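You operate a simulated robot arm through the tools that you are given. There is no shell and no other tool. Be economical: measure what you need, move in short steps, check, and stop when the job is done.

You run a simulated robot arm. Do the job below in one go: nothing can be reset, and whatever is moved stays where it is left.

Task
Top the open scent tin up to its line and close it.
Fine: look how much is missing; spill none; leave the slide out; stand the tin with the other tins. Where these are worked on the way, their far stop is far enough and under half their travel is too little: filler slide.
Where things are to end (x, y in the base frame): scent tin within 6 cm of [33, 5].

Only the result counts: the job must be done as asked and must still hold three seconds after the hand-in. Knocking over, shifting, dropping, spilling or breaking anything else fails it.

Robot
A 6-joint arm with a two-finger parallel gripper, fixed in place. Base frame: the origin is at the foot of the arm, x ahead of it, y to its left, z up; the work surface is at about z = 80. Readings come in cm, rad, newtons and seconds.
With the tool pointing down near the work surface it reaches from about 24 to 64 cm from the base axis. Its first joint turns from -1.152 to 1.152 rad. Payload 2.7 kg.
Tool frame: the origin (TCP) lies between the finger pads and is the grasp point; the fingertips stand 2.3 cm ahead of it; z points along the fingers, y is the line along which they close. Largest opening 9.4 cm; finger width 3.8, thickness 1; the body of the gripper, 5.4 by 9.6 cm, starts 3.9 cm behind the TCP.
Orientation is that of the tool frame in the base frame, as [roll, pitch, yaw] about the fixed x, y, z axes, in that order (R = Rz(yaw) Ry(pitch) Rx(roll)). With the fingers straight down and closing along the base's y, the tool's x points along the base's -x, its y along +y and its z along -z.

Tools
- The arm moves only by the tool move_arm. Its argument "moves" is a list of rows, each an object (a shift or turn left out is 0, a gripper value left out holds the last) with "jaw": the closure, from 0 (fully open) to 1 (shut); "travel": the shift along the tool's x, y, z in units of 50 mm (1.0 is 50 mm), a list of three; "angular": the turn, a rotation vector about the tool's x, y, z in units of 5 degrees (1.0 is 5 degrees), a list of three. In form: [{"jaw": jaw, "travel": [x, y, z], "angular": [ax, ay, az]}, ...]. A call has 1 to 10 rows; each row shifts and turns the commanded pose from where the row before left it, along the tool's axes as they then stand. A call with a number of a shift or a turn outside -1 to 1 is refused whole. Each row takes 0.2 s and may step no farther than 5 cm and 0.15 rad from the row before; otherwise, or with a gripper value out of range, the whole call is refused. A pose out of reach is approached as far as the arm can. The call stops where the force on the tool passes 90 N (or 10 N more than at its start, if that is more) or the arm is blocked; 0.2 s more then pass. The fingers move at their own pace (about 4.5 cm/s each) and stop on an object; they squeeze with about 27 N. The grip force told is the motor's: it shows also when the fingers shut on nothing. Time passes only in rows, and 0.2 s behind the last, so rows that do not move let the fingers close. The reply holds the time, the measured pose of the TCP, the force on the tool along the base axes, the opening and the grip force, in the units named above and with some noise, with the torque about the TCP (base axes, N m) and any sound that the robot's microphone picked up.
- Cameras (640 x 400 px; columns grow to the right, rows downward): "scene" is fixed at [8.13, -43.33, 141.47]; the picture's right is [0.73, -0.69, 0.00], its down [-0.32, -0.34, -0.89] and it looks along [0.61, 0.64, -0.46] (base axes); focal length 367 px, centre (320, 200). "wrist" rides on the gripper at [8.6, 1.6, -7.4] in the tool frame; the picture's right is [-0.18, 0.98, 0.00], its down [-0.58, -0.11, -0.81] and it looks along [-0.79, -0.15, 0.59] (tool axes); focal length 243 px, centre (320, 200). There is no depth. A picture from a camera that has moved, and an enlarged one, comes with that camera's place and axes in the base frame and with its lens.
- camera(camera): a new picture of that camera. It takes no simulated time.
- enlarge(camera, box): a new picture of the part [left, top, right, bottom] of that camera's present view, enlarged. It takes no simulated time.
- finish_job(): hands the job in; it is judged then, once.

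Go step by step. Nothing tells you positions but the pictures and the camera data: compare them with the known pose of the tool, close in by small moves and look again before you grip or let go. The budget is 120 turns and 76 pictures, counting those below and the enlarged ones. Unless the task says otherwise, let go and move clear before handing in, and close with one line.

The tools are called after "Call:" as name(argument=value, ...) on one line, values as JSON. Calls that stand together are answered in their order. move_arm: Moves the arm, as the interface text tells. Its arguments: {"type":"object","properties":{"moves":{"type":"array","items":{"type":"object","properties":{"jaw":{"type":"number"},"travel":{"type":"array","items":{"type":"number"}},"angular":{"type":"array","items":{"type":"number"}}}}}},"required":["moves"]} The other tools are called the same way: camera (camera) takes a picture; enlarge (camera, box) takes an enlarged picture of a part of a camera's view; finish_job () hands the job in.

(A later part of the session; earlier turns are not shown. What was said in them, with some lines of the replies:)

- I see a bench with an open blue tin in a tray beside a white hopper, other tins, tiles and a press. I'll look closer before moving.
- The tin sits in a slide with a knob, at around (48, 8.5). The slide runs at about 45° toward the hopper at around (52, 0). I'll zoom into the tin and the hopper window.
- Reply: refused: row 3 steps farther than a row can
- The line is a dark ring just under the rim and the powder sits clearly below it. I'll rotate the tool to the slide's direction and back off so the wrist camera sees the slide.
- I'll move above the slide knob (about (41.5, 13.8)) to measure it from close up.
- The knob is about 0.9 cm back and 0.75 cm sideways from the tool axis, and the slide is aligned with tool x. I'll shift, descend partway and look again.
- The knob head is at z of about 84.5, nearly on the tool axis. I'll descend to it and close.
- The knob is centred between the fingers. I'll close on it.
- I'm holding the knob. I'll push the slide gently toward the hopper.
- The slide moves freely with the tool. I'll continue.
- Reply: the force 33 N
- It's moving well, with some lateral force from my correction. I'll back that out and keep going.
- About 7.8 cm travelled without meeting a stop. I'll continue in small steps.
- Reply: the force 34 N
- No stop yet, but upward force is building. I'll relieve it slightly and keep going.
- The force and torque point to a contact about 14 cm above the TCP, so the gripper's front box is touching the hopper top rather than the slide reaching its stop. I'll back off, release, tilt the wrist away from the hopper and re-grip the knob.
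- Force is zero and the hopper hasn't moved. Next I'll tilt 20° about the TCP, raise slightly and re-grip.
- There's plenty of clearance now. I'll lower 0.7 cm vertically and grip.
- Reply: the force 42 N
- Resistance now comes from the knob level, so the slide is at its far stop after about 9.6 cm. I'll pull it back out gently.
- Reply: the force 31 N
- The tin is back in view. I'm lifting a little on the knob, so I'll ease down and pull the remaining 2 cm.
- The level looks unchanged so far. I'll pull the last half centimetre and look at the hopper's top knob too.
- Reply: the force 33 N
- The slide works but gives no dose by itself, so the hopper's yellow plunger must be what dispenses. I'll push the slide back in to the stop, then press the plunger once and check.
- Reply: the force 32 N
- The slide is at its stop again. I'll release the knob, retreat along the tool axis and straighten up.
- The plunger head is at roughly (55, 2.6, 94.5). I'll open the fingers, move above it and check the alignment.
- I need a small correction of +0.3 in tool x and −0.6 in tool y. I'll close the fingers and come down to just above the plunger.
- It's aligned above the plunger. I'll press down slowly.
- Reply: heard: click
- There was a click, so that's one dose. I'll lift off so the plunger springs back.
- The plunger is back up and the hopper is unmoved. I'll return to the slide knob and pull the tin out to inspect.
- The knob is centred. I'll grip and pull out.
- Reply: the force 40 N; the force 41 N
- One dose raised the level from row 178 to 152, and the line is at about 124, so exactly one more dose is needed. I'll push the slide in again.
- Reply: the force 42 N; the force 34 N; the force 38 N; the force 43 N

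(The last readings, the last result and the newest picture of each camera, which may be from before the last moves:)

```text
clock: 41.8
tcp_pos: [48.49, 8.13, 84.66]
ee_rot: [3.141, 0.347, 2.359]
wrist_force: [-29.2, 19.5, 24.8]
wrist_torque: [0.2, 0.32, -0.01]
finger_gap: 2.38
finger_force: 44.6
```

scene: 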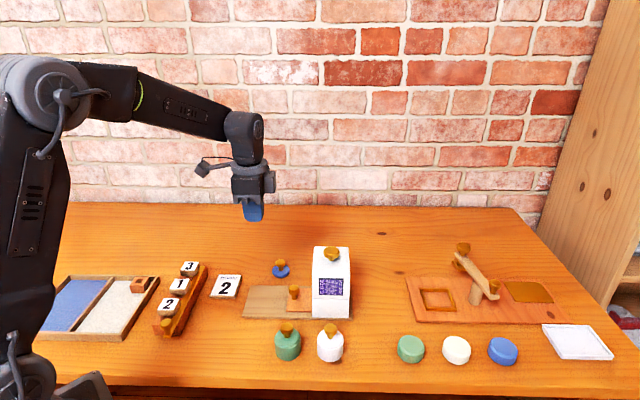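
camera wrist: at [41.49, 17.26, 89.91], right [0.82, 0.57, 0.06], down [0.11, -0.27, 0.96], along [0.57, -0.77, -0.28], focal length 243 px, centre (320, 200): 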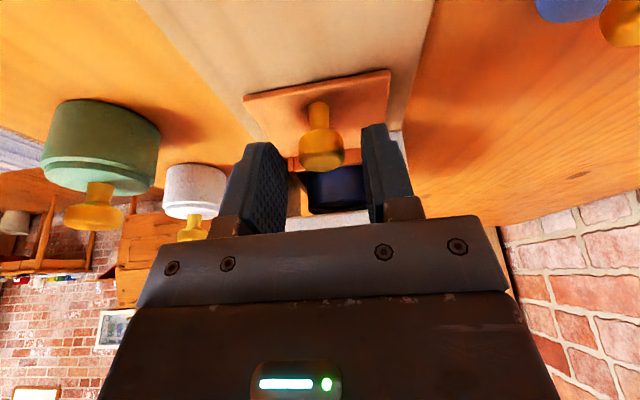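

At the stop. I'll release, retreat and go back over the plunger.

Call:
move_arm(moves=[{"travel": [0.04, 0, -0.03]}, {"jaw": 0.55}, {"jaw": 0.55}, {"jaw": 0.55}, {"travel": [0, 0, -0.6]}, {"travel": [0, 0, -1]}, {"travel": [0, 0, -1]}, {"travel": [0, 0, -1]}, {"travel": [0, 0, -0.7], "angular": [0, 1, 0]}])

Call:
move_arm(moves=[{"angular": [0, 1, 0], "jaw": 1}, {"angular": [0, 1, 0]}, {"angular": [0, 1, 0]}, {}])

```text
clock: 43.8
tcp_pos: [43.15, 13.28, 105.1]
ee_rot: [3.141, 0.26, 2.356]
wrist_force: [-0.4, 0.0, 0.1]
wrist_torque: [0.01, -0.02, 0.03]
finger_gap: 4.22
finger_force: 0.0
```

```text
clock: 44.8
tcp_pos: [43.31, 13.37, 104.96]
ee_rot: [-3.141, -0.001, 2.358]
wrist_force: [0.5, 0.0, 0.5]
wrist_torque: [0.01, -0.01, 0.0]
finger_gap: 0.0
finger_force: 26.9
```

Call:
move_arm(moves=[{"travel": [-0.8, -0.028, 0]}, {"travel": [-0.8, 0, 0]}, {"travel": [-0.8, 0, 0]}, {"travel": [-0.754, 0, 0]}, {"travel": [0, 0, 0.6]}, {"travel": [0, 0, 0.7]}, {}])

Call:
enlarge(camera="scene", box=[260, 220, 380, 320])

```text
clock: 46.4
tcp_pos: [54.19, 1.92, 98.25]
ee_rot: [3.141, 0.0, 2.357]
wrist_force: [0.0, -0.1, -0.2]
wrist_torque: [-0.01, 0.04, -0.01]
finger_gap: 0.0
finger_force: 27.5
```

```text
4.00 times, centred on (320, 270) of scene
camera zoom: at [8.13, -43.33, 141.47], right [0.73, -0.69, 0.0], down [-0.32, -0.34, -0.89], along [0.61, 0.64, -0.46], focal length 1466 px, centre (320, -80)
```

zoom: 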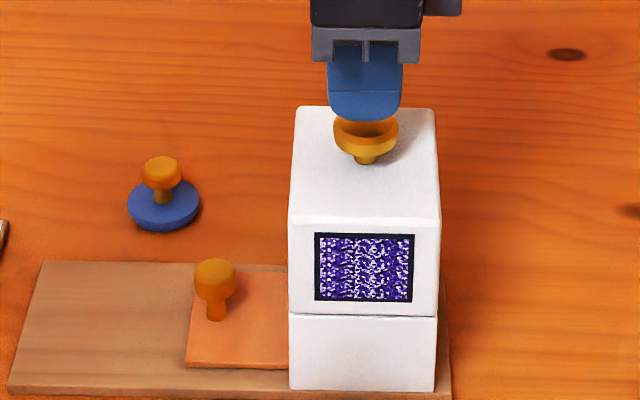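

I'm aligned with the slide in. I'll press in steps until it clicks, then lift.

Call:
move_arm(moves=[{"travel": [0, 0.03, 0.1]}, {"travel": [0, 0, 0.06]}, {"travel": [0, 0, 0.05]}, {"travel": [0, 0, 0.05]}])

```text
clock: 47.4
tcp_pos: [54.37, 2.07, 97.27]
ee_rot: [3.14, 0.004, 2.357]
wrist_force: [1.1, 1.6, 3.0]
wrist_torque: [0.03, -0.01, -0.01]
finger_gap: 0.0
finger_force: 26.8
```

Call:
move_arm(moves=[{"travel": [0, 0, 0.05]}, {"travel": [0, 0, 0.04]}])

```text
clock: 48.0
tcp_pos: [54.41, 2.04, 96.83]
ee_rot: [-3.142, 0.001, 2.356]
wrist_force: [-2.8, 3.7, 5.2]
wrist_torque: [0.04, 0.03, 0.02]
finger_gap: 0.0
finger_force: 26.9
heard: click
```

It clicked. I'll lift off and return to the slide knob.

Call:
move_arm(moves=[{"travel": [0, 0, -0.3]}, {"travel": [0, 0, -0.5]}, {"travel": [0, 0, -0.5], "jaw": 0.55}, {"travel": [0.8, 0, 0]}, {"travel": [0.8, 0, 0]}, {"travel": [0.8, 0, 0]}, {"travel": [0.67, 0, 0]}, {"angular": [0, -1, 0]}, {"angular": [0, -1, 0]}, {"angular": [0, -1, 0]}])

Call:
move_arm(moves=[{"angular": [0, -1, 0]}, {}])

```text
clock: 50.2
tcp_pos: [43.53, 13.13, 103.27]
ee_rot: [3.14, 0.265, 2.356]
wrist_force: [-0.9, 0.1, 0.3]
wrist_torque: [0.0, 0.03, -0.01]
finger_gap: 4.21
finger_force: 0.0
```

```text
clock: 50.8
tcp_pos: [43.32, 12.99, 103.2]
ee_rot: [-3.141, 0.351, 2.353]
wrist_force: [-0.4, -0.5, 0.8]
wrist_torque: [0.0, 0.02, -0.02]
finger_gap: 4.25
finger_force: 0.0
```

Call:
move_arm(moves=[{"travel": [0, 0.03, 1]}, {"travel": [0, 0, 1]}, {"travel": [0, 0, 1]}, {"travel": [0, 0, 0.6]}, {"travel": [-0.03, 0, 0.34]}, {}])

Call:
camera(camera="wrist")

```text
clock: 52.2
tcp_pos: [48.58, 8.3, 84.62]
ee_rot: [3.142, 0.349, 2.356]
wrist_force: [0.2, 0.5, 0.5]
wrist_torque: [0.04, 0.02, 0.0]
finger_gap: 4.22
finger_force: 0.0
```

```text
35 pictures are left
camera wrist: at [42.11, 16.99, 88.64], right [0.82, 0.57, 0.06], down [0.11, -0.27, 0.96], along [0.56, -0.77, -0.28], focal length 243 px, centre (320, 200)
```

wrist: 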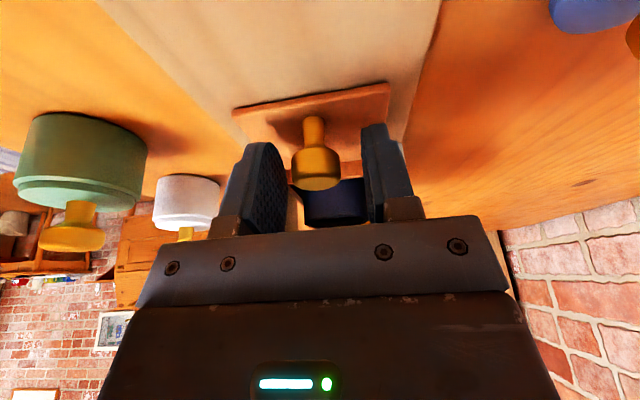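

Call:
move_arm(moves=[{"jaw": 1, "travel": [0, -0.02, 0]}, {"jaw": 1}, {"jaw": 1}, {"travel": [0.1, 0, -0.036]}, {"travel": [0.132, 0, -0.047]}, {"travel": [0.132, 0, -0.047]}, {"travel": [0.132, 0, -0.047]}, {"travel": [0.132, 0, -0.047]}, {"travel": [0.132, 0, -0.047]}])

Call:
move_arm(moves=[{"travel": [0.132, 0, -0.046]}, {"travel": [0.132, 0, -0.046]}, {"travel": [0.132, 0, -0.046]}, {"travel": [0.132, 0, -0.046]}, {"travel": [0.132, 0, -0.046]}, {"travel": [0.132, 0, -0.046]}])

```text
clock: 54.2
tcp_pos: [45.62, 11.03, 84.69]
ee_rot: [-3.141, 0.35, 2.356]
wrist_force: [-6.4, -7.2, 6.4]
wrist_torque: [-0.45, -0.21, -0.17]
finger_gap: 2.34
finger_force: 45.2
```

```text
clock: 55.6
tcp_pos: [42.61, 13.92, 84.83]
ee_rot: [3.141, 0.351, 2.356]
wrist_force: [-11.8, -12.4, 28.2]
wrist_torque: [-0.03, 0.22, 0.08]
finger_gap: 2.36
finger_force: 44.6
```

Call:
move_arm(moves=[{"travel": [0.1, -0.01, -0.04]}, {"travel": [0.1, 0, -0.036]}, {"travel": [0.08, 0, -0.029]}, {"travel": [0.03, 0, -0.011]}])

Call:
enlarge(camera="scene", box=[270, 270, 310, 310])

```text
clock: 56.6
tcp_pos: [41.61, 14.94, 84.7]
ee_rot: [-3.138, 0.355, 2.351]
wrist_force: [22.3, -32.6, 16.6]
wrist_torque: [-0.45, -0.31, 0.03]
finger_gap: 2.36
finger_force: 45.2
```

```text
10.00 times, centred on (290, 290) of scene
camera zoom: at [8.16, -43.42, 141.44], right [0.73, -0.69, 0.0], down [-0.32, -0.34, -0.89], along [0.61, 0.64, -0.46], focal length 3666 px, centre (620, -700)
```

zoom: 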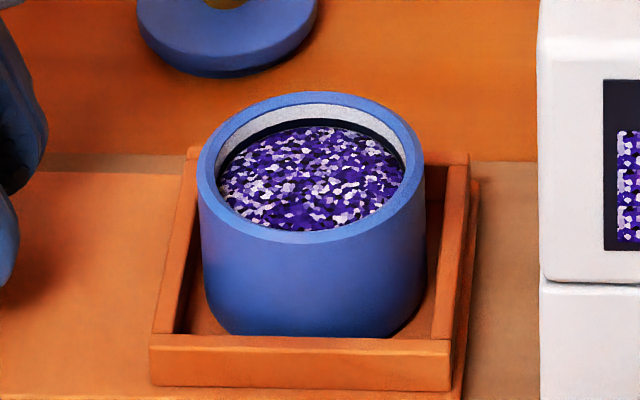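

The powder is now at the line and the slide is fully out. I'll release the knob, retreat, straighten up and locate the lid.

Call:
move_arm(moves=[{"travel": [-0.04, 0, 0.01]}, {"jaw": 0.4}, {"jaw": 0.4}, {"jaw": 0.4}, {"travel": [0, 0, -0.6]}, {"travel": [0, 0, -1]}, {"travel": [0, 0, -1], "angular": [0, 1, 0]}, {"travel": [0, 0, -0.5], "angular": [0, 1, 0]}, {"angular": [0, 1, 0]}, {"angular": [0, 1, 0]}])

Call:
camera(camera="wrist")

Call:
enlarge(camera="scene", box=[220, 240, 340, 340])

```text
clock: 58.8
tcp_pos: [37.93, 18.68, 99.48]
ee_rot: [3.139, -0.002, 2.358]
wrist_force: [0.9, -0.1, -0.6]
wrist_torque: [0.03, 0.02, -0.01]
finger_gap: 5.62
finger_force: 0.1
```

```text
33 pictures are left
camera wrist: at [32.99, 25.91, 106.73], right [0.82, 0.57, 0.0], down [0.33, -0.49, 0.81], along [0.46, -0.66, -0.59], focal length 243 px, centre (320, 200)
```

wrist: 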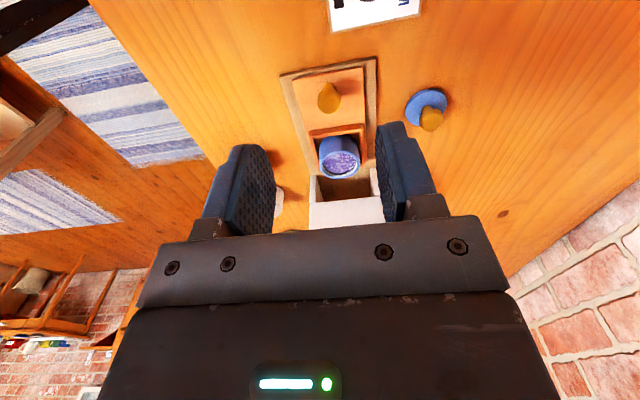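

```text
4.00 times, centred on (280, 290) of scene
camera zoom: at [8.13, -43.33, 141.47], right [0.73, -0.69, 0.0], down [-0.32, -0.34, -0.89], along [0.61, 0.64, -0.46], focal length 1466 px, centre (480, -160)
```

zoom: 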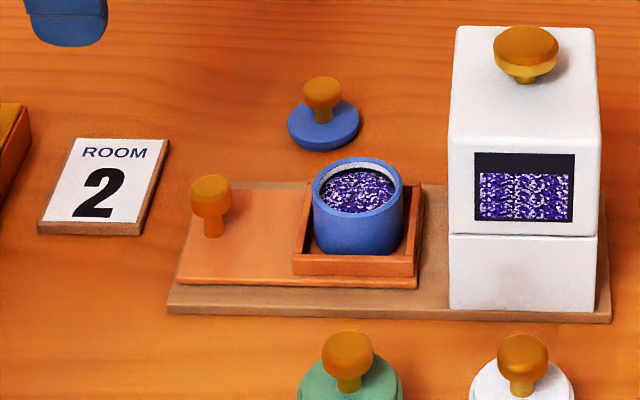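

The lid is at about (52.5, 19) with its knob at about z 83.5. I'll move above it.

Call:
move_arm(moves=[{"travel": [-0.5, 0.5, 0]}, {"travel": [-0.5, 0.5, 0.2]}, {"travel": [-0.5, 0.5, 0.3]}, {"travel": [-0.5, 0.6, 0.5]}, {"travel": [0, 0, 0.5]}, {}])

Call:
camera(camera="wrist")

Call:
enlarge(camera="scene", box=[220, 220, 340, 320])

```text
clock: 60.2
tcp_pos: [52.44, 18.96, 91.94]
ee_rot: [3.141, 0.0, 2.355]
wrist_force: [0.1, 0.0, -1.2]
wrist_torque: [0.01, 0.0, 0.01]
finger_gap: 5.63
finger_force: 0.1
```

```text
31 pictures are left
camera wrist: at [47.57, 26.27, 99.21], right [0.82, 0.57, 0.0], down [0.33, -0.49, 0.81], along [0.46, -0.67, -0.59], focal length 243 px, centre (320, 200)
```

wrist: 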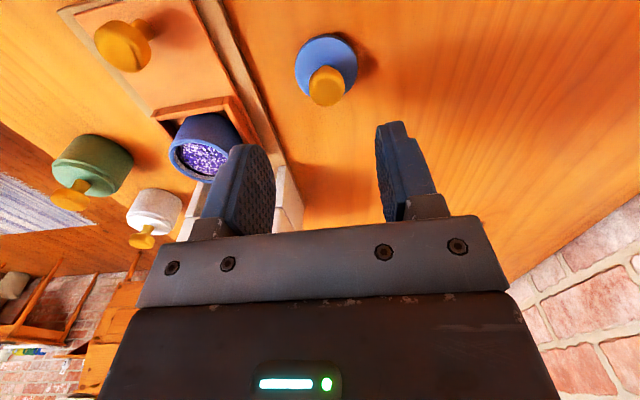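

```text
4.00 times, centred on (280, 270) of scene
camera zoom: at [8.13, -43.33, 141.47], right [0.73, -0.69, 0.0], down [-0.32, -0.34, -0.89], along [0.61, 0.64, -0.46], focal length 1466 px, centre (480, -80)
```

zoom: 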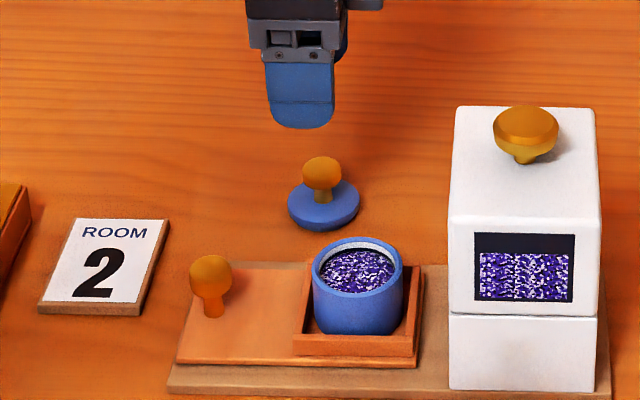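

The knob is about 0.4 cm off in tool y. I'll descend partway and re-check.

Call:
move_arm(moves=[{"travel": [0, 0.08, 0.5]}, {"travel": [0, 0, 0.5]}, {}])

Call:
camera(camera="wrist")

Call:
enlarge(camera="scene", box=[250, 235, 320, 295])

```text
clock: 61.0
tcp_pos: [52.97, 19.04, 86.77]
ee_rot: [-3.141, -0.001, 2.356]
wrist_force: [-0.5, -0.1, -0.2]
wrist_torque: [-0.05, 0.02, 0.0]
finger_gap: 5.64
finger_force: 0.1
```

```text
29 pictures are left
camera wrist: at [47.93, 26.31, 94.12], right [0.83, 0.56, 0.0], down [0.33, -0.49, 0.81], along [0.46, -0.67, -0.59], focal length 243 px, centre (320, 200)
```

wrist: 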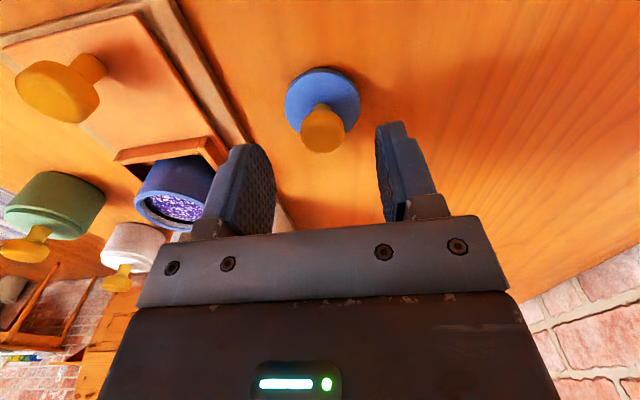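

```text
6.67 times, centred on (285, 265) of scene
camera zoom: at [8.13, -43.33, 141.47], right [0.73, -0.69, 0.0], down [-0.32, -0.34, -0.89], along [0.61, 0.64, -0.46], focal length 2444 px, centre (553, -233)
```

zoom: 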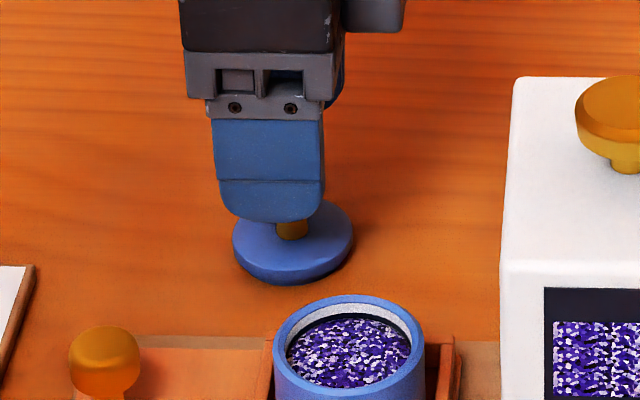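

I'll descend to the lid knob and grip.

Call:
move_arm(moves=[{"travel": [0, 0.03, 0.3]}, {"travel": [0, 0, 0.26]}, {"jaw": 1}, {"jaw": 1}, {"jaw": 1}, {"jaw": 1}])

Call:
enlarge(camera="scene", box=[250, 235, 320, 295])

```text
clock: 62.4
tcp_pos: [53.02, 19.32, 84.14]
ee_rot: [-3.14, 0.001, 2.356]
wrist_force: [0.8, -0.5, 0.2]
wrist_torque: [-0.01, 0.01, -0.01]
finger_gap: 2.14
finger_force: 27.3
```

```text
6.67 times, centred on (285, 265) of scene
camera zoom: at [8.13, -43.33, 141.47], right [0.73, -0.69, 0.0], down [-0.32, -0.34, -0.89], along [0.61, 0.64, -0.46], focal length 2444 px, centre (553, -233)
```

zoom: 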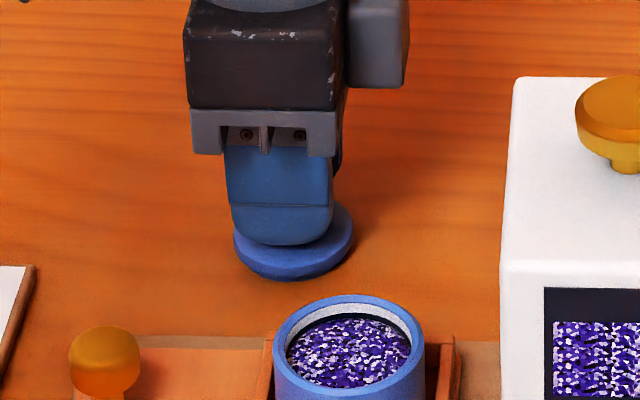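

The lid knob is held (gap 2.14). I'll lift and carry it to above the tin, at about (47.5, 9.1) with the rim at about z 84.5.

Call:
move_arm(moves=[{"travel": [0, 0, -0.4]}, {"travel": [0, 0, -0.6]}, {"travel": [0, 0, -0.6]}, {"travel": [-0.16, -0.55, 0]}, {"travel": [-0.16, -0.55, 0]}, {"travel": [-0.16, -0.55, 0]}, {"travel": [-0.16, -0.57, 0]}, {}])

Call:
enlarge(camera="scene", box=[250, 235, 330, 310])

Call:
camera(camera="wrist")

```text
clock: 64.2
tcp_pos: [47.3, 9.43, 92.06]
ee_rot: [3.14, -0.002, 2.356]
wrist_force: [0.7, 0.0, -0.2]
wrist_torque: [0.01, 0.0, -0.01]
finger_gap: 2.18
finger_force: 26.6
```

```text
5.33 times, centred on (290, 272) of scene
camera zoom: at [8.13, -43.34, 141.47], right [0.73, -0.69, 0.0], down [-0.32, -0.34, -0.89], along [0.61, 0.64, -0.46], focal length 1955 px, centre (480, -187)
```

zoom: 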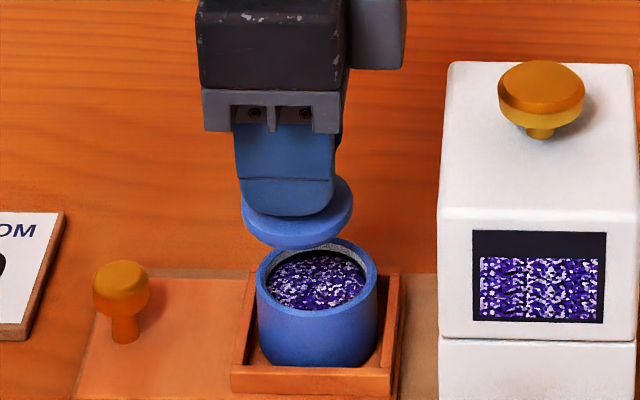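

```text
25 pictures are left
camera wrist: at [42.29, 16.74, 99.36], right [0.82, 0.57, 0.0], down [0.33, -0.49, 0.81], along [0.46, -0.66, -0.59], focal length 243 px, centre (320, 200)
```

wrist: 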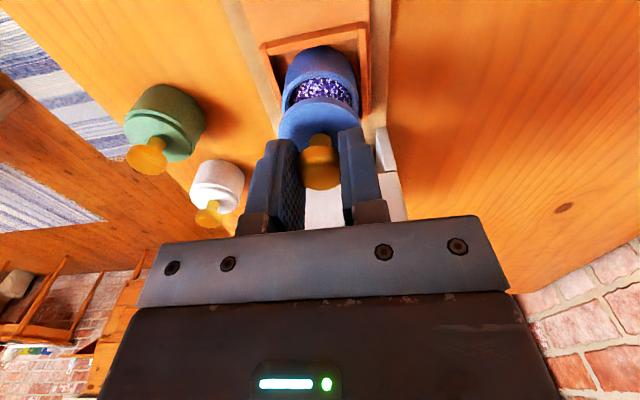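

Both views agree the lid must go about 0.65 cm further along tool −x, and y is fine. I'll shift and lower to just above the rim.

Call:
move_arm(moves=[{"travel": [-0.13, 0, 0]}, {"travel": [0, 0, 0.25]}, {"travel": [0, 0, 0.23]}, {}])

Call:
enlarge(camera="scene", box=[250, 235, 330, 310])

Call:
enlarge(camera="wrist", box=[240, 40, 400, 220])

```text
clock: 65.2
tcp_pos: [47.75, 8.9, 89.63]
ee_rot: [-3.141, 0.0, 2.355]
wrist_force: [1.3, -0.2, -0.4]
wrist_torque: [0.04, 0.01, 0.01]
finger_gap: 2.13
finger_force: 27.1
```

```text
5.33 times, centred on (290, 272) of scene
camera zoom: at [8.13, -43.33, 141.47], right [0.73, -0.69, 0.0], down [-0.32, -0.34, -0.89], along [0.61, 0.64, -0.46], focal length 1955 px, centre (480, -187)
```

zoom: 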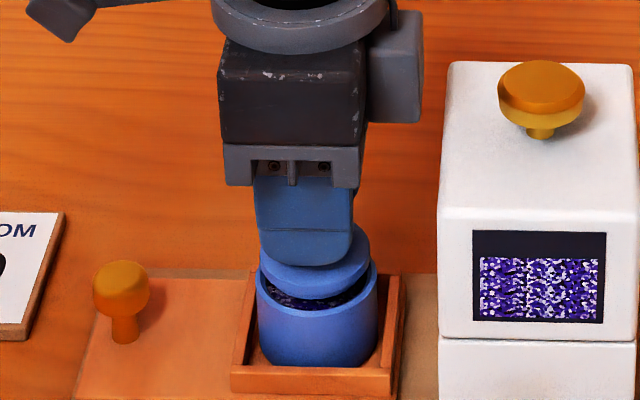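

```text
2.22 times, centred on (320, 130) of wrist
camera zoom: at [42.73, 16.23, 96.81], right [0.83, 0.56, 0.0], down [0.33, -0.49, 0.81], along [0.46, -0.67, -0.59], focal length 539 px, centre (320, 356)
```

zoom: 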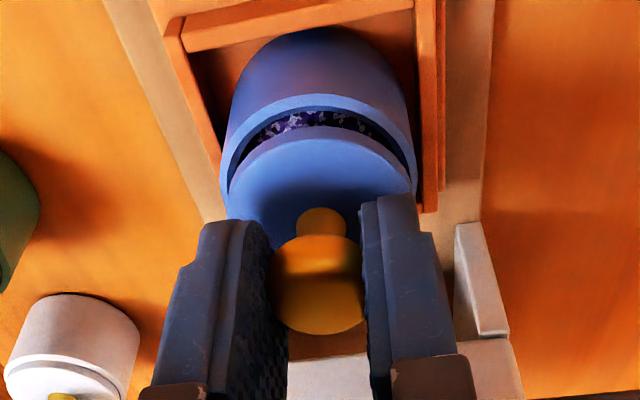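

The lid is concentric in both views. I'll lower it slowly until contact.

Call:
move_arm(moves=[{"travel": [0, 0, 0.06]}, {"travel": [0, 0, 0.05]}, {"travel": [0, 0, 0.04]}])

Call:
enlarge(camera="scene", box=[260, 250, 320, 310])

```text
clock: 66.0
tcp_pos: [47.67, 8.72, 88.8]
ee_rot: [3.141, 0.001, 2.356]
wrist_force: [0.0, 1.2, -0.8]
wrist_torque: [0.02, 0.03, -0.01]
finger_gap: 2.14
finger_force: 26.9
```

```text
6.67 times, centred on (290, 280) of scene
camera zoom: at [8.13, -43.33, 141.47], right [0.73, -0.69, 0.0], down [-0.32, -0.34, -0.89], along [0.61, 0.64, -0.46], focal length 2444 px, centre (520, -333)
```

zoom: 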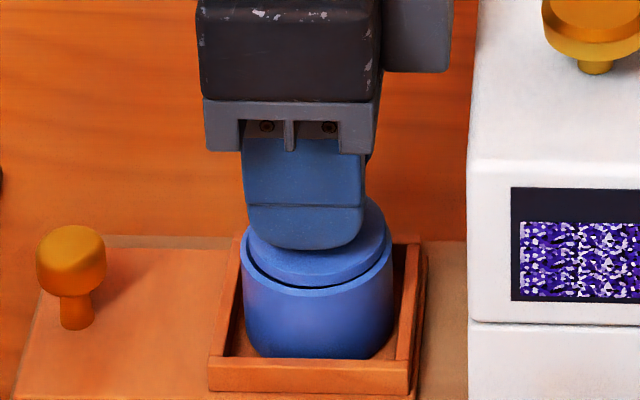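

Call:
move_arm(moves=[{"travel": [0, 0.01, 0.04]}, {"travel": [0, 0, 0.04]}, {"travel": [0, 0, 0.03]}])

Call:
enlarge(camera="scene", box=[260, 250, 320, 310])

```text
clock: 66.8
tcp_pos: [47.82, 8.75, 88.53]
ee_rot: [3.137, 0.007, 2.355]
wrist_force: [-8.4, -7.4, 34.6]
wrist_torque: [-0.15, 0.13, -0.02]
finger_gap: 2.19
finger_force: 27.0
heard: snap
```

```text
6.67 times, centred on (290, 280) of scene
camera zoom: at [8.06, -43.36, 141.47], right [0.73, -0.69, 0.0], down [-0.32, -0.34, -0.89], along [0.61, 0.64, -0.46], focal length 2444 px, centre (520, -333)
```

zoom: 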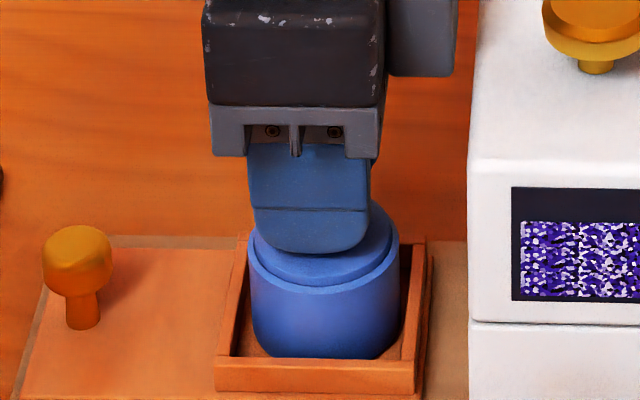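

The lid snapped on. I'll relax the pressing force and then test a small lift by the knob.

Call:
move_arm(moves=[{"travel": [0.02, 0, -0.05]}, {"travel": [0.02, 0, -0.05]}, {"travel": [0, 0, -0.1]}, {"travel": [0, 0, -0.1]}, {}])

Call:
enlarge(camera="scene", box=[260, 250, 320, 310])

```text
clock: 68.0
tcp_pos: [47.57, 8.95, 89.76]
ee_rot: [-3.141, 0.0, 2.357]
wrist_force: [-0.4, -0.5, 0.2]
wrist_torque: [-0.02, -0.03, -0.01]
finger_gap: 2.17
finger_force: 27.2
heard: snap
```

```text
6.67 times, centred on (290, 280) of scene
camera zoom: at [8.13, -43.33, 141.47], right [0.73, -0.69, 0.0], down [-0.32, -0.34, -0.89], along [0.61, 0.64, -0.46], focal length 2444 px, centre (520, -333)
```

zoom: 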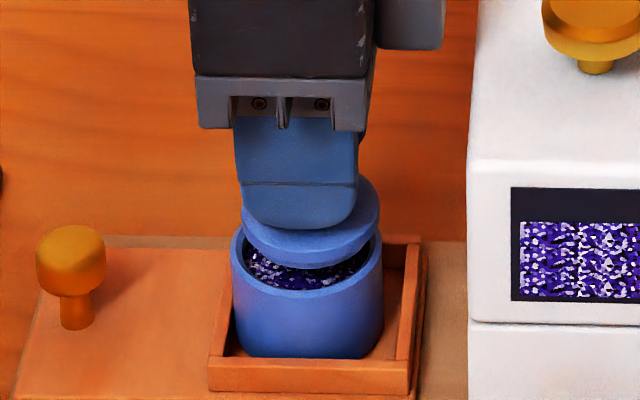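

The lid popped back off when lifted, with nothing spilled, so the tin must be carried by its body. I'll press the lid on again.

Call:
move_arm(moves=[{"travel": [0.03, 0, 0.08]}, {"travel": [0, 0, 0.08]}, {"travel": [0, 0, 0.05]}, {"travel": [0, 0, 0.04]}])

Call:
enlarge(camera="scene", box=[260, 250, 320, 310])

```text
clock: 69.0
tcp_pos: [47.61, 9.03, 88.75]
ee_rot: [3.139, 0.002, 2.355]
wrist_force: [-4.5, -2.7, 22.1]
wrist_torque: [-0.07, -0.19, -0.08]
finger_gap: 2.25
finger_force: 27.3
```

```text
6.67 times, centred on (290, 280) of scene
camera zoom: at [8.06, -43.35, 141.47], right [0.73, -0.69, 0.0], down [-0.32, -0.34, -0.89], along [0.61, 0.64, -0.46], focal length 2444 px, centre (520, -333)
```

zoom: 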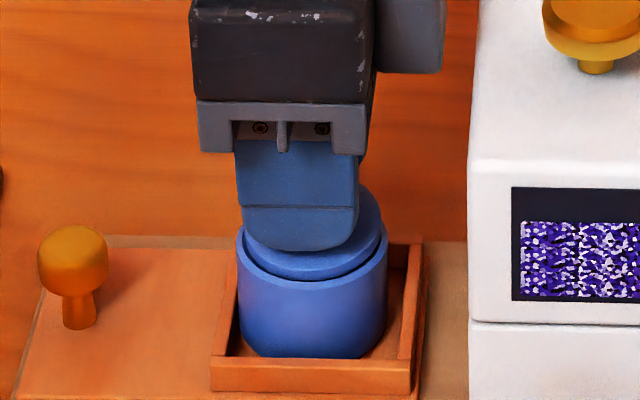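

Call:
move_arm(moves=[{"travel": [0, 0, 0.04]}, {"travel": [0, 0, 0.03]}])

```text
clock: 69.6
tcp_pos: [47.44, 9.05, 88.43]
ee_rot: [3.138, 0.002, 2.355]
wrist_force: [-8.0, -5.7, 33.5]
wrist_torque: [-0.22, -0.01, -0.04]
finger_gap: 2.24
finger_force: 27.2
```

Call:
move_arm(moves=[{"travel": [0, 0.01, 0.04]}])

Call:
enlarge(camera="scene", box=[260, 250, 320, 310])

```text
clock: 70.0
tcp_pos: [47.75, 9.09, 88.32]
ee_rot: [3.137, 0.004, 2.356]
wrist_force: [-9.4, -7.7, 39.4]
wrist_torque: [-0.13, -0.05, -0.05]
finger_gap: 2.26
finger_force: 27.0
```

```text
6.67 times, centred on (290, 280) of scene
camera zoom: at [8.05, -43.36, 141.47], right [0.73, -0.69, 0.0], down [-0.32, -0.34, -0.89], along [0.61, 0.64, -0.46], focal length 2444 px, centre (520, -333)
```

zoom: 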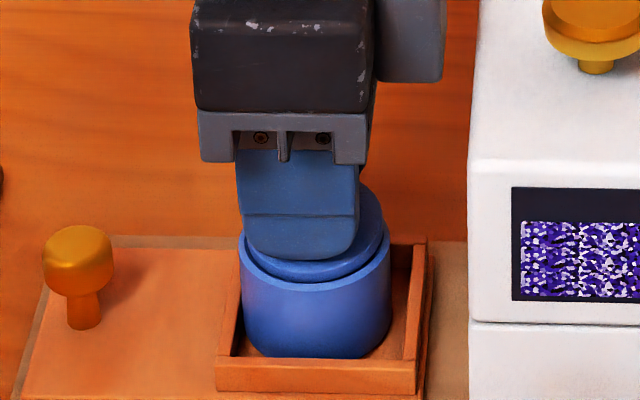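

No snap yet, and the fingers are sliding down the knob. I'll release, rise and look at how the lid sits.

Call:
move_arm(moves=[{"travel": [0, 0, -0.05]}, {"jaw": 0.6}, {"jaw": 0.6}, {"jaw": 0.6}, {"travel": [0, 0, -0.5]}, {"travel": [0, 0, -0.6]}])

Call:
enlarge(camera="scene", box=[260, 250, 320, 310])

Call:
enlarge(camera="wrist", box=[220, 0, 420, 200])

```text
clock: 71.4
tcp_pos: [47.79, 8.99, 93.58]
ee_rot: [-3.141, -0.003, 2.356]
wrist_force: [-0.8, 0.2, -0.1]
wrist_torque: [-0.03, -0.01, -0.02]
finger_gap: 3.76
finger_force: 0.1
```

```text
6.67 times, centred on (290, 280) of scene
camera zoom: at [8.13, -43.33, 141.47], right [0.73, -0.69, 0.0], down [-0.32, -0.34, -0.89], along [0.61, 0.64, -0.46], focal length 2444 px, centre (520, -333)
```

zoom: 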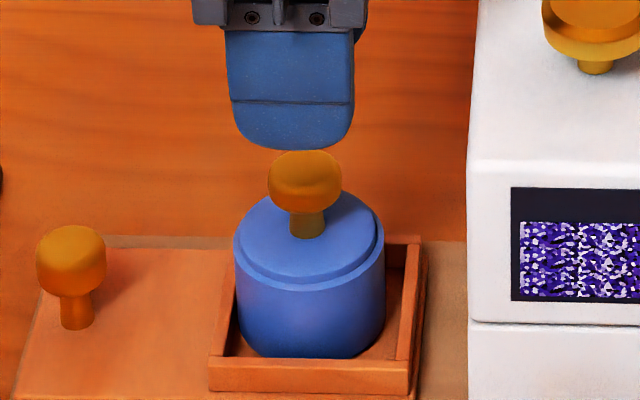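

```text
2.00 times, centred on (320, 100) of wrist
camera zoom: at [42.74, 16.28, 100.86], right [0.83, 0.56, 0.0], down [0.34, -0.49, 0.81], along [0.45, -0.67, -0.59], focal length 485 px, centre (320, 400)
```

zoom: 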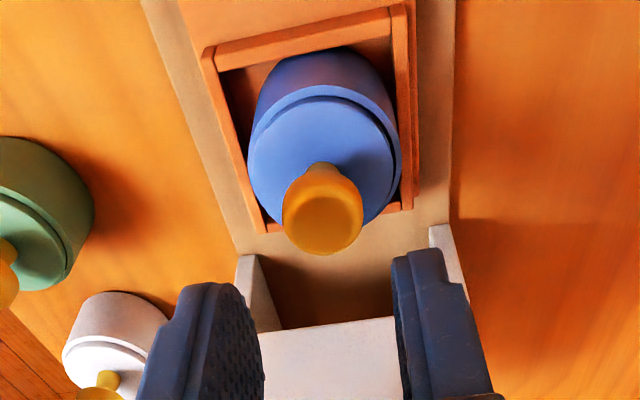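

The lid rests concentric on the rim, but I heard no snap. I'll press straight down on its knob with closed fingers.

Call:
move_arm(moves=[{"jaw": 1, "travel": [0.04, 0.02, 0]}, {}, {}, {"travel": [0, 0, 0.4]}, {"travel": [0, 0, 0.06]}, {"travel": [0, 0, 0.05]}])

Call:
enlarge(camera="scene", box=[260, 250, 320, 310])

```text
clock: 72.8
tcp_pos: [47.56, 9.26, 91.15]
ee_rot: [3.141, 0.0, 2.355]
wrist_force: [0.2, -0.3, -0.5]
wrist_torque: [-0.01, -0.01, 0.01]
finger_gap: 0.03
finger_force: 26.4
```

```text
6.67 times, centred on (290, 280) of scene
camera zoom: at [8.13, -43.33, 141.47], right [0.73, -0.69, 0.0], down [-0.32, -0.34, -0.89], along [0.61, 0.64, -0.46], focal length 2444 px, centre (520, -333)
```

zoom: 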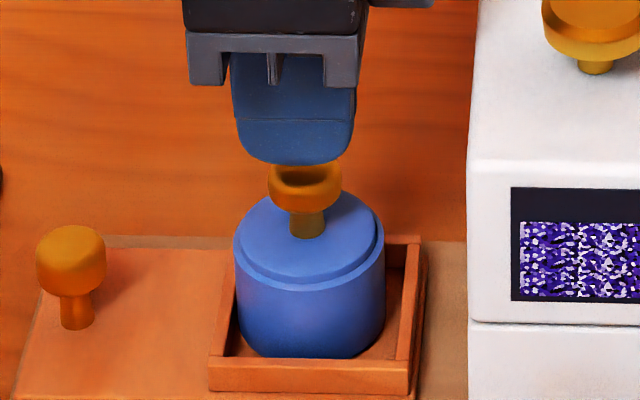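

Call:
move_arm(moves=[{"travel": [-0.04, 0, 0.05]}, {"travel": [0, 0, 0.04]}, {"travel": [0, 0, 0.04]}, {"travel": [0, 0, 0.04]}])

```text
clock: 73.8
tcp_pos: [47.73, 9.13, 90.58]
ee_rot: [3.137, 0.002, 2.357]
wrist_force: [-0.9, 0.4, 9.8]
wrist_torque: [0.03, 0.08, -0.04]
finger_gap: 0.0
finger_force: 26.9
heard: snap
```

It snapped on. I'll rise, open wide and come down around the tin body above the nest walls.

Call:
move_arm(moves=[{"travel": [0, 0, -0.5]}, {"jaw": 0.1}, {}, {}, {}, {"travel": [0, 0, 0.7]}, {"travel": [0, 0, 0.6]}, {}])

Call:
enlarge(camera="scene", box=[260, 250, 320, 310])

Call:
camera(camera="wrist")

```text
clock: 75.6
tcp_pos: [47.44, 8.88, 86.5]
ee_rot: [3.141, -0.001, 2.358]
wrist_force: [-0.1, 0.3, 0.3]
wrist_torque: [0.03, 0.02, 0.01]
finger_gap: 8.49
finger_force: 0.1
```

```text
6.67 times, centred on (290, 280) of scene
camera zoom: at [8.13, -43.33, 141.47], right [0.73, -0.69, 0.0], down [-0.32, -0.34, -0.89], along [0.61, 0.64, -0.46], focal length 2444 px, centre (520, -333)
```

zoom: 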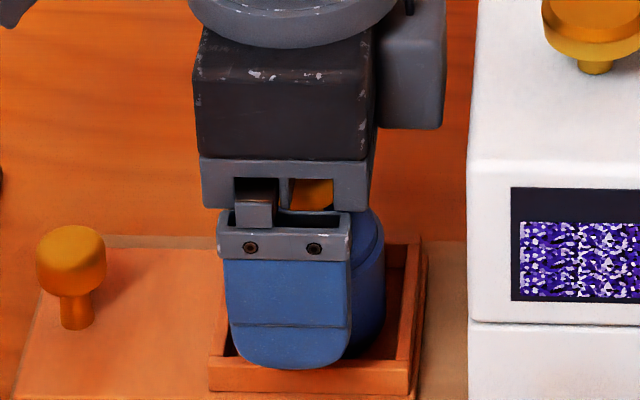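

```text
13 pictures are left
camera wrist: at [42.57, 16.27, 93.86], right [0.83, 0.56, 0.0], down [0.33, -0.49, 0.81], along [0.46, -0.67, -0.59], focal length 243 px, centre (320, 200)
```

wrist: 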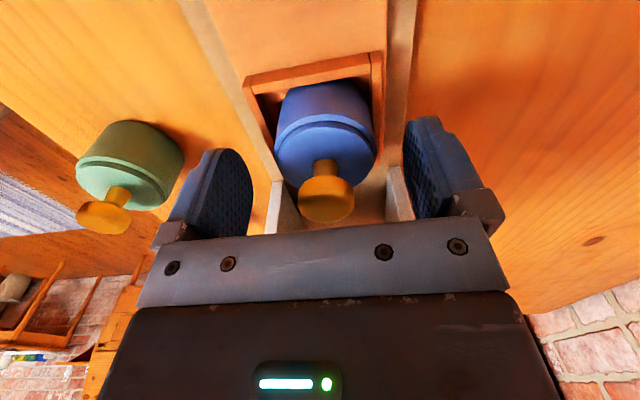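

It's well centred. I'll descend to TCP of about 85.4 and close on the body.

Call:
move_arm(moves=[{"travel": [-0.02, 0, 0.11]}, {"travel": [0, 0, 0.1]}, {"jaw": 0.5}, {"jaw": 1}, {"jaw": 1}, {"jaw": 1}, {"jaw": 1}])

Call:
enlarge(camera="scene", box=[260, 250, 320, 310])

```text
clock: 77.2
tcp_pos: [47.78, 8.96, 85.46]
ee_rot: [-3.141, -0.001, 2.357]
wrist_force: [0.8, -0.5, -0.4]
wrist_torque: [-0.03, 0.0, 0.02]
finger_gap: 5.11
finger_force: 27.0
```

```text
6.67 times, centred on (290, 280) of scene
camera zoom: at [8.13, -43.33, 141.47], right [0.73, -0.69, 0.0], down [-0.32, -0.34, -0.89], along [0.61, 0.64, -0.46], focal length 2444 px, centre (520, -333)
```

zoom: 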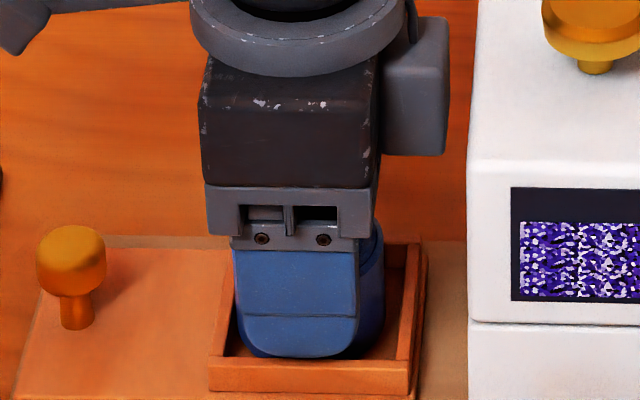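

The body is gripped (gap 5.11). I'll lift slowly.

Call:
move_arm(moves=[{"travel": [0, 0, -0.1]}, {"travel": [0.02, 0, -0.2]}, {"travel": [0.02, 0, -0.3]}, {"travel": [0, 0, -0.4]}, {"travel": [0, 0, -0.4]}, {}])

Call:
enlarge(camera="scene", box=[240, 220, 340, 310])

```text
clock: 78.6
tcp_pos: [47.86, 9.2, 92.36]
ee_rot: [-3.14, 0.0, 2.357]
wrist_force: [0.2, 1.0, -0.8]
wrist_torque: [0.0, -0.02, -0.02]
finger_gap: 5.13
finger_force: 27.2
```

```text
4.44 times, centred on (290, 265) of scene
camera zoom: at [8.13, -43.33, 141.47], right [0.73, -0.69, 0.0], down [-0.32, -0.34, -0.89], along [0.61, 0.64, -0.46], focal length 1630 px, centre (453, -89)
```

zoom: 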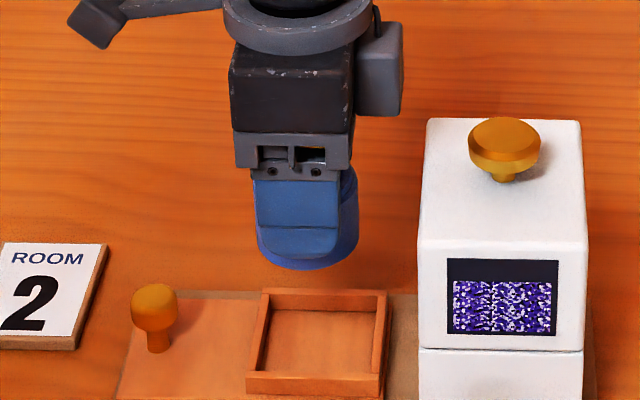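

The tin is lifted intact with its lid on. I'll carry it to about (32.7, 5.2).

Call:
move_arm(moves=[{"travel": [0.26, -0.45, 0]}, {"travel": [0.26, -0.45, 0]}, {"travel": [0.26, -0.45, 0]}, {"travel": [0.26, -0.45, 0]}, {"travel": [0.26, -0.45, 0]}, {"travel": [0.26, -0.45, 0]}, {}, {"travel": [0, 0, 0.5]}, {"travel": [0, 0, 0.5]}])

Call:
enlarge(camera="scene", box=[190, 270, 370, 390])

```text
clock: 80.6
tcp_pos: [32.51, 5.09, 87.17]
ee_rot: [-3.141, 0.0, 2.357]
wrist_force: [-1.3, -1.0, -1.7]
wrist_torque: [0.03, 0.03, 0.0]
finger_gap: 5.11
finger_force: 27.0
```

```text
3.33 times, centred on (280, 330) of scene
camera zoom: at [8.13, -43.33, 141.47], right [0.73, -0.69, 0.0], down [-0.32, -0.34, -0.89], along [0.61, 0.64, -0.46], focal length 1222 px, centre (453, -233)
```

zoom: 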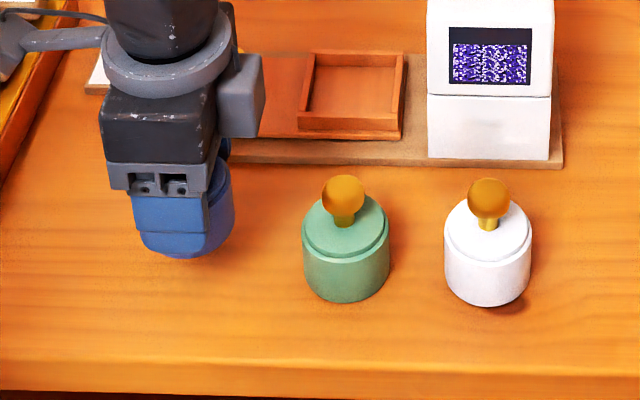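

I'm clear of the green tin. I'll lower gently to touch the table.

Call:
move_arm(moves=[{"travel": [0, 0, 0.2]}, {"travel": [0, 0, 0.2]}, {"travel": [0, 0, 0.1]}, {"travel": [0, 0, 0.05]}])

```text
clock: 81.6
tcp_pos: [32.64, 5.27, 84.6]
ee_rot: [3.141, 0.0, 2.356]
wrist_force: [-0.6, -0.9, -1.5]
wrist_torque: [0.03, 0.01, 0.01]
finger_gap: 5.12
finger_force: 26.8
```

Call:
move_arm(moves=[{"travel": [0, 0, 0.04]}, {"travel": [0, 0, 0.04]}])

Call:
enlarge(camera="scene", box=[210, 300, 290, 360])

```text
clock: 82.2
tcp_pos: [32.51, 5.15, 84.18]
ee_rot: [3.139, 0.001, 2.357]
wrist_force: [0.0, -1.5, -0.8]
wrist_torque: [0.0, 0.01, -0.01]
finger_gap: 5.13
finger_force: 27.1
```

```text
6.67 times, centred on (250, 330) of scene
camera zoom: at [8.13, -43.33, 141.47], right [0.73, -0.69, 0.0], down [-0.32, -0.34, -0.89], along [0.61, 0.64, -0.46], focal length 2444 px, centre (787, -667)
```

zoom: 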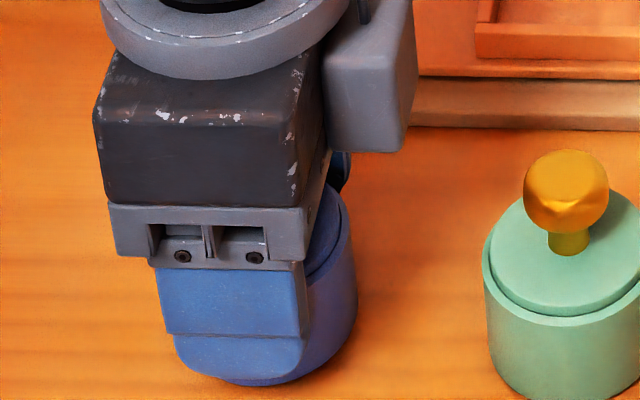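

Call:
move_arm(moves=[{"travel": [0, 0, 0.03]}, {"travel": [0, 0, 0.03]}])

```text
clock: 82.8
tcp_pos: [32.59, 5.28, 84.0]
ee_rot: [3.139, -0.001, 2.356]
wrist_force: [-4.5, 1.6, 17.8]
wrist_torque: [-0.05, 0.26, -0.01]
finger_gap: 5.13
finger_force: 27.3
```

It's on the table. I'll ease off, open and rise straight up.

Call:
move_arm(moves=[{"travel": [0, 0, -0.02]}, {"jaw": 0.3}, {"jaw": 0.1}, {"jaw": 0.1}, {"travel": [0, 0, -0.4]}, {"travel": [0, 0, -0.8]}, {"travel": [0, 0, -1]}, {"travel": [0, 0, -1]}, {}])

Call:
camera(camera="scene")

Call:
enlarge(camera="scene", box=[200, 250, 370, 370])

```text
clock: 84.8
tcp_pos: [32.3, 5.48, 100.1]
ee_rot: [3.141, 0.002, 2.358]
wrist_force: [-0.3, -0.5, 0.3]
wrist_torque: [-0.01, 0.01, 0.02]
finger_gap: 8.47
finger_force: 0.0
```

```text
8 pictures are left
```

scene: 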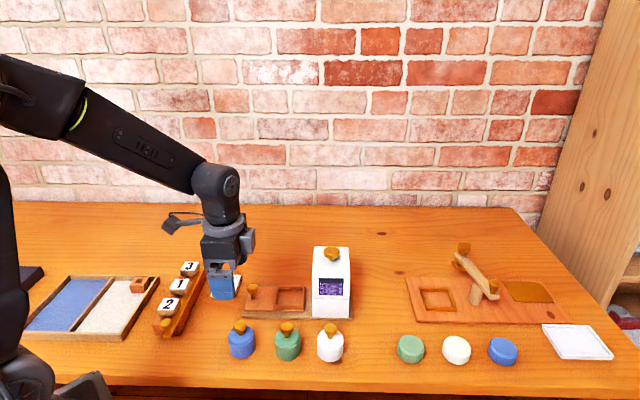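

```text
3.33 times, centred on (285, 310) of scene
camera zoom: at [8.13, -43.33, 141.47], right [0.73, -0.69, 0.0], down [-0.32, -0.34, -0.89], along [0.61, 0.64, -0.46], focal length 1222 px, centre (437, -167)
```

zoom: 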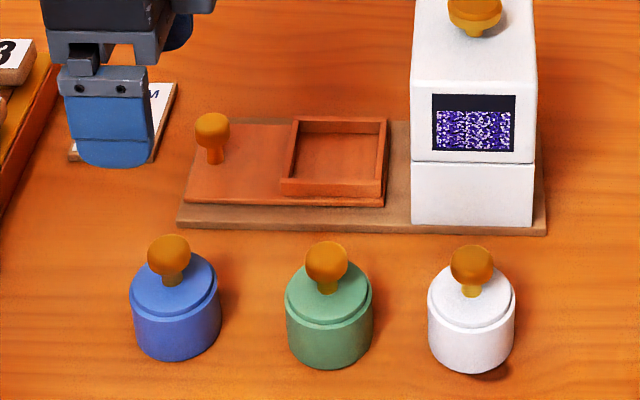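

The tin is filled to its line, closed, and standing in the row with the other tins. The slide is out and nothing else has moved, so I'm handing in.

Call:
finish_job()

```text
The job is handed in.
```

I topped the scent tin up to its line with two doses, snapped its lid on, and stood it at about (32.5, 5.3) in the row with the other tins. The filler slide is out, I saw no spill, and the job is handed in.
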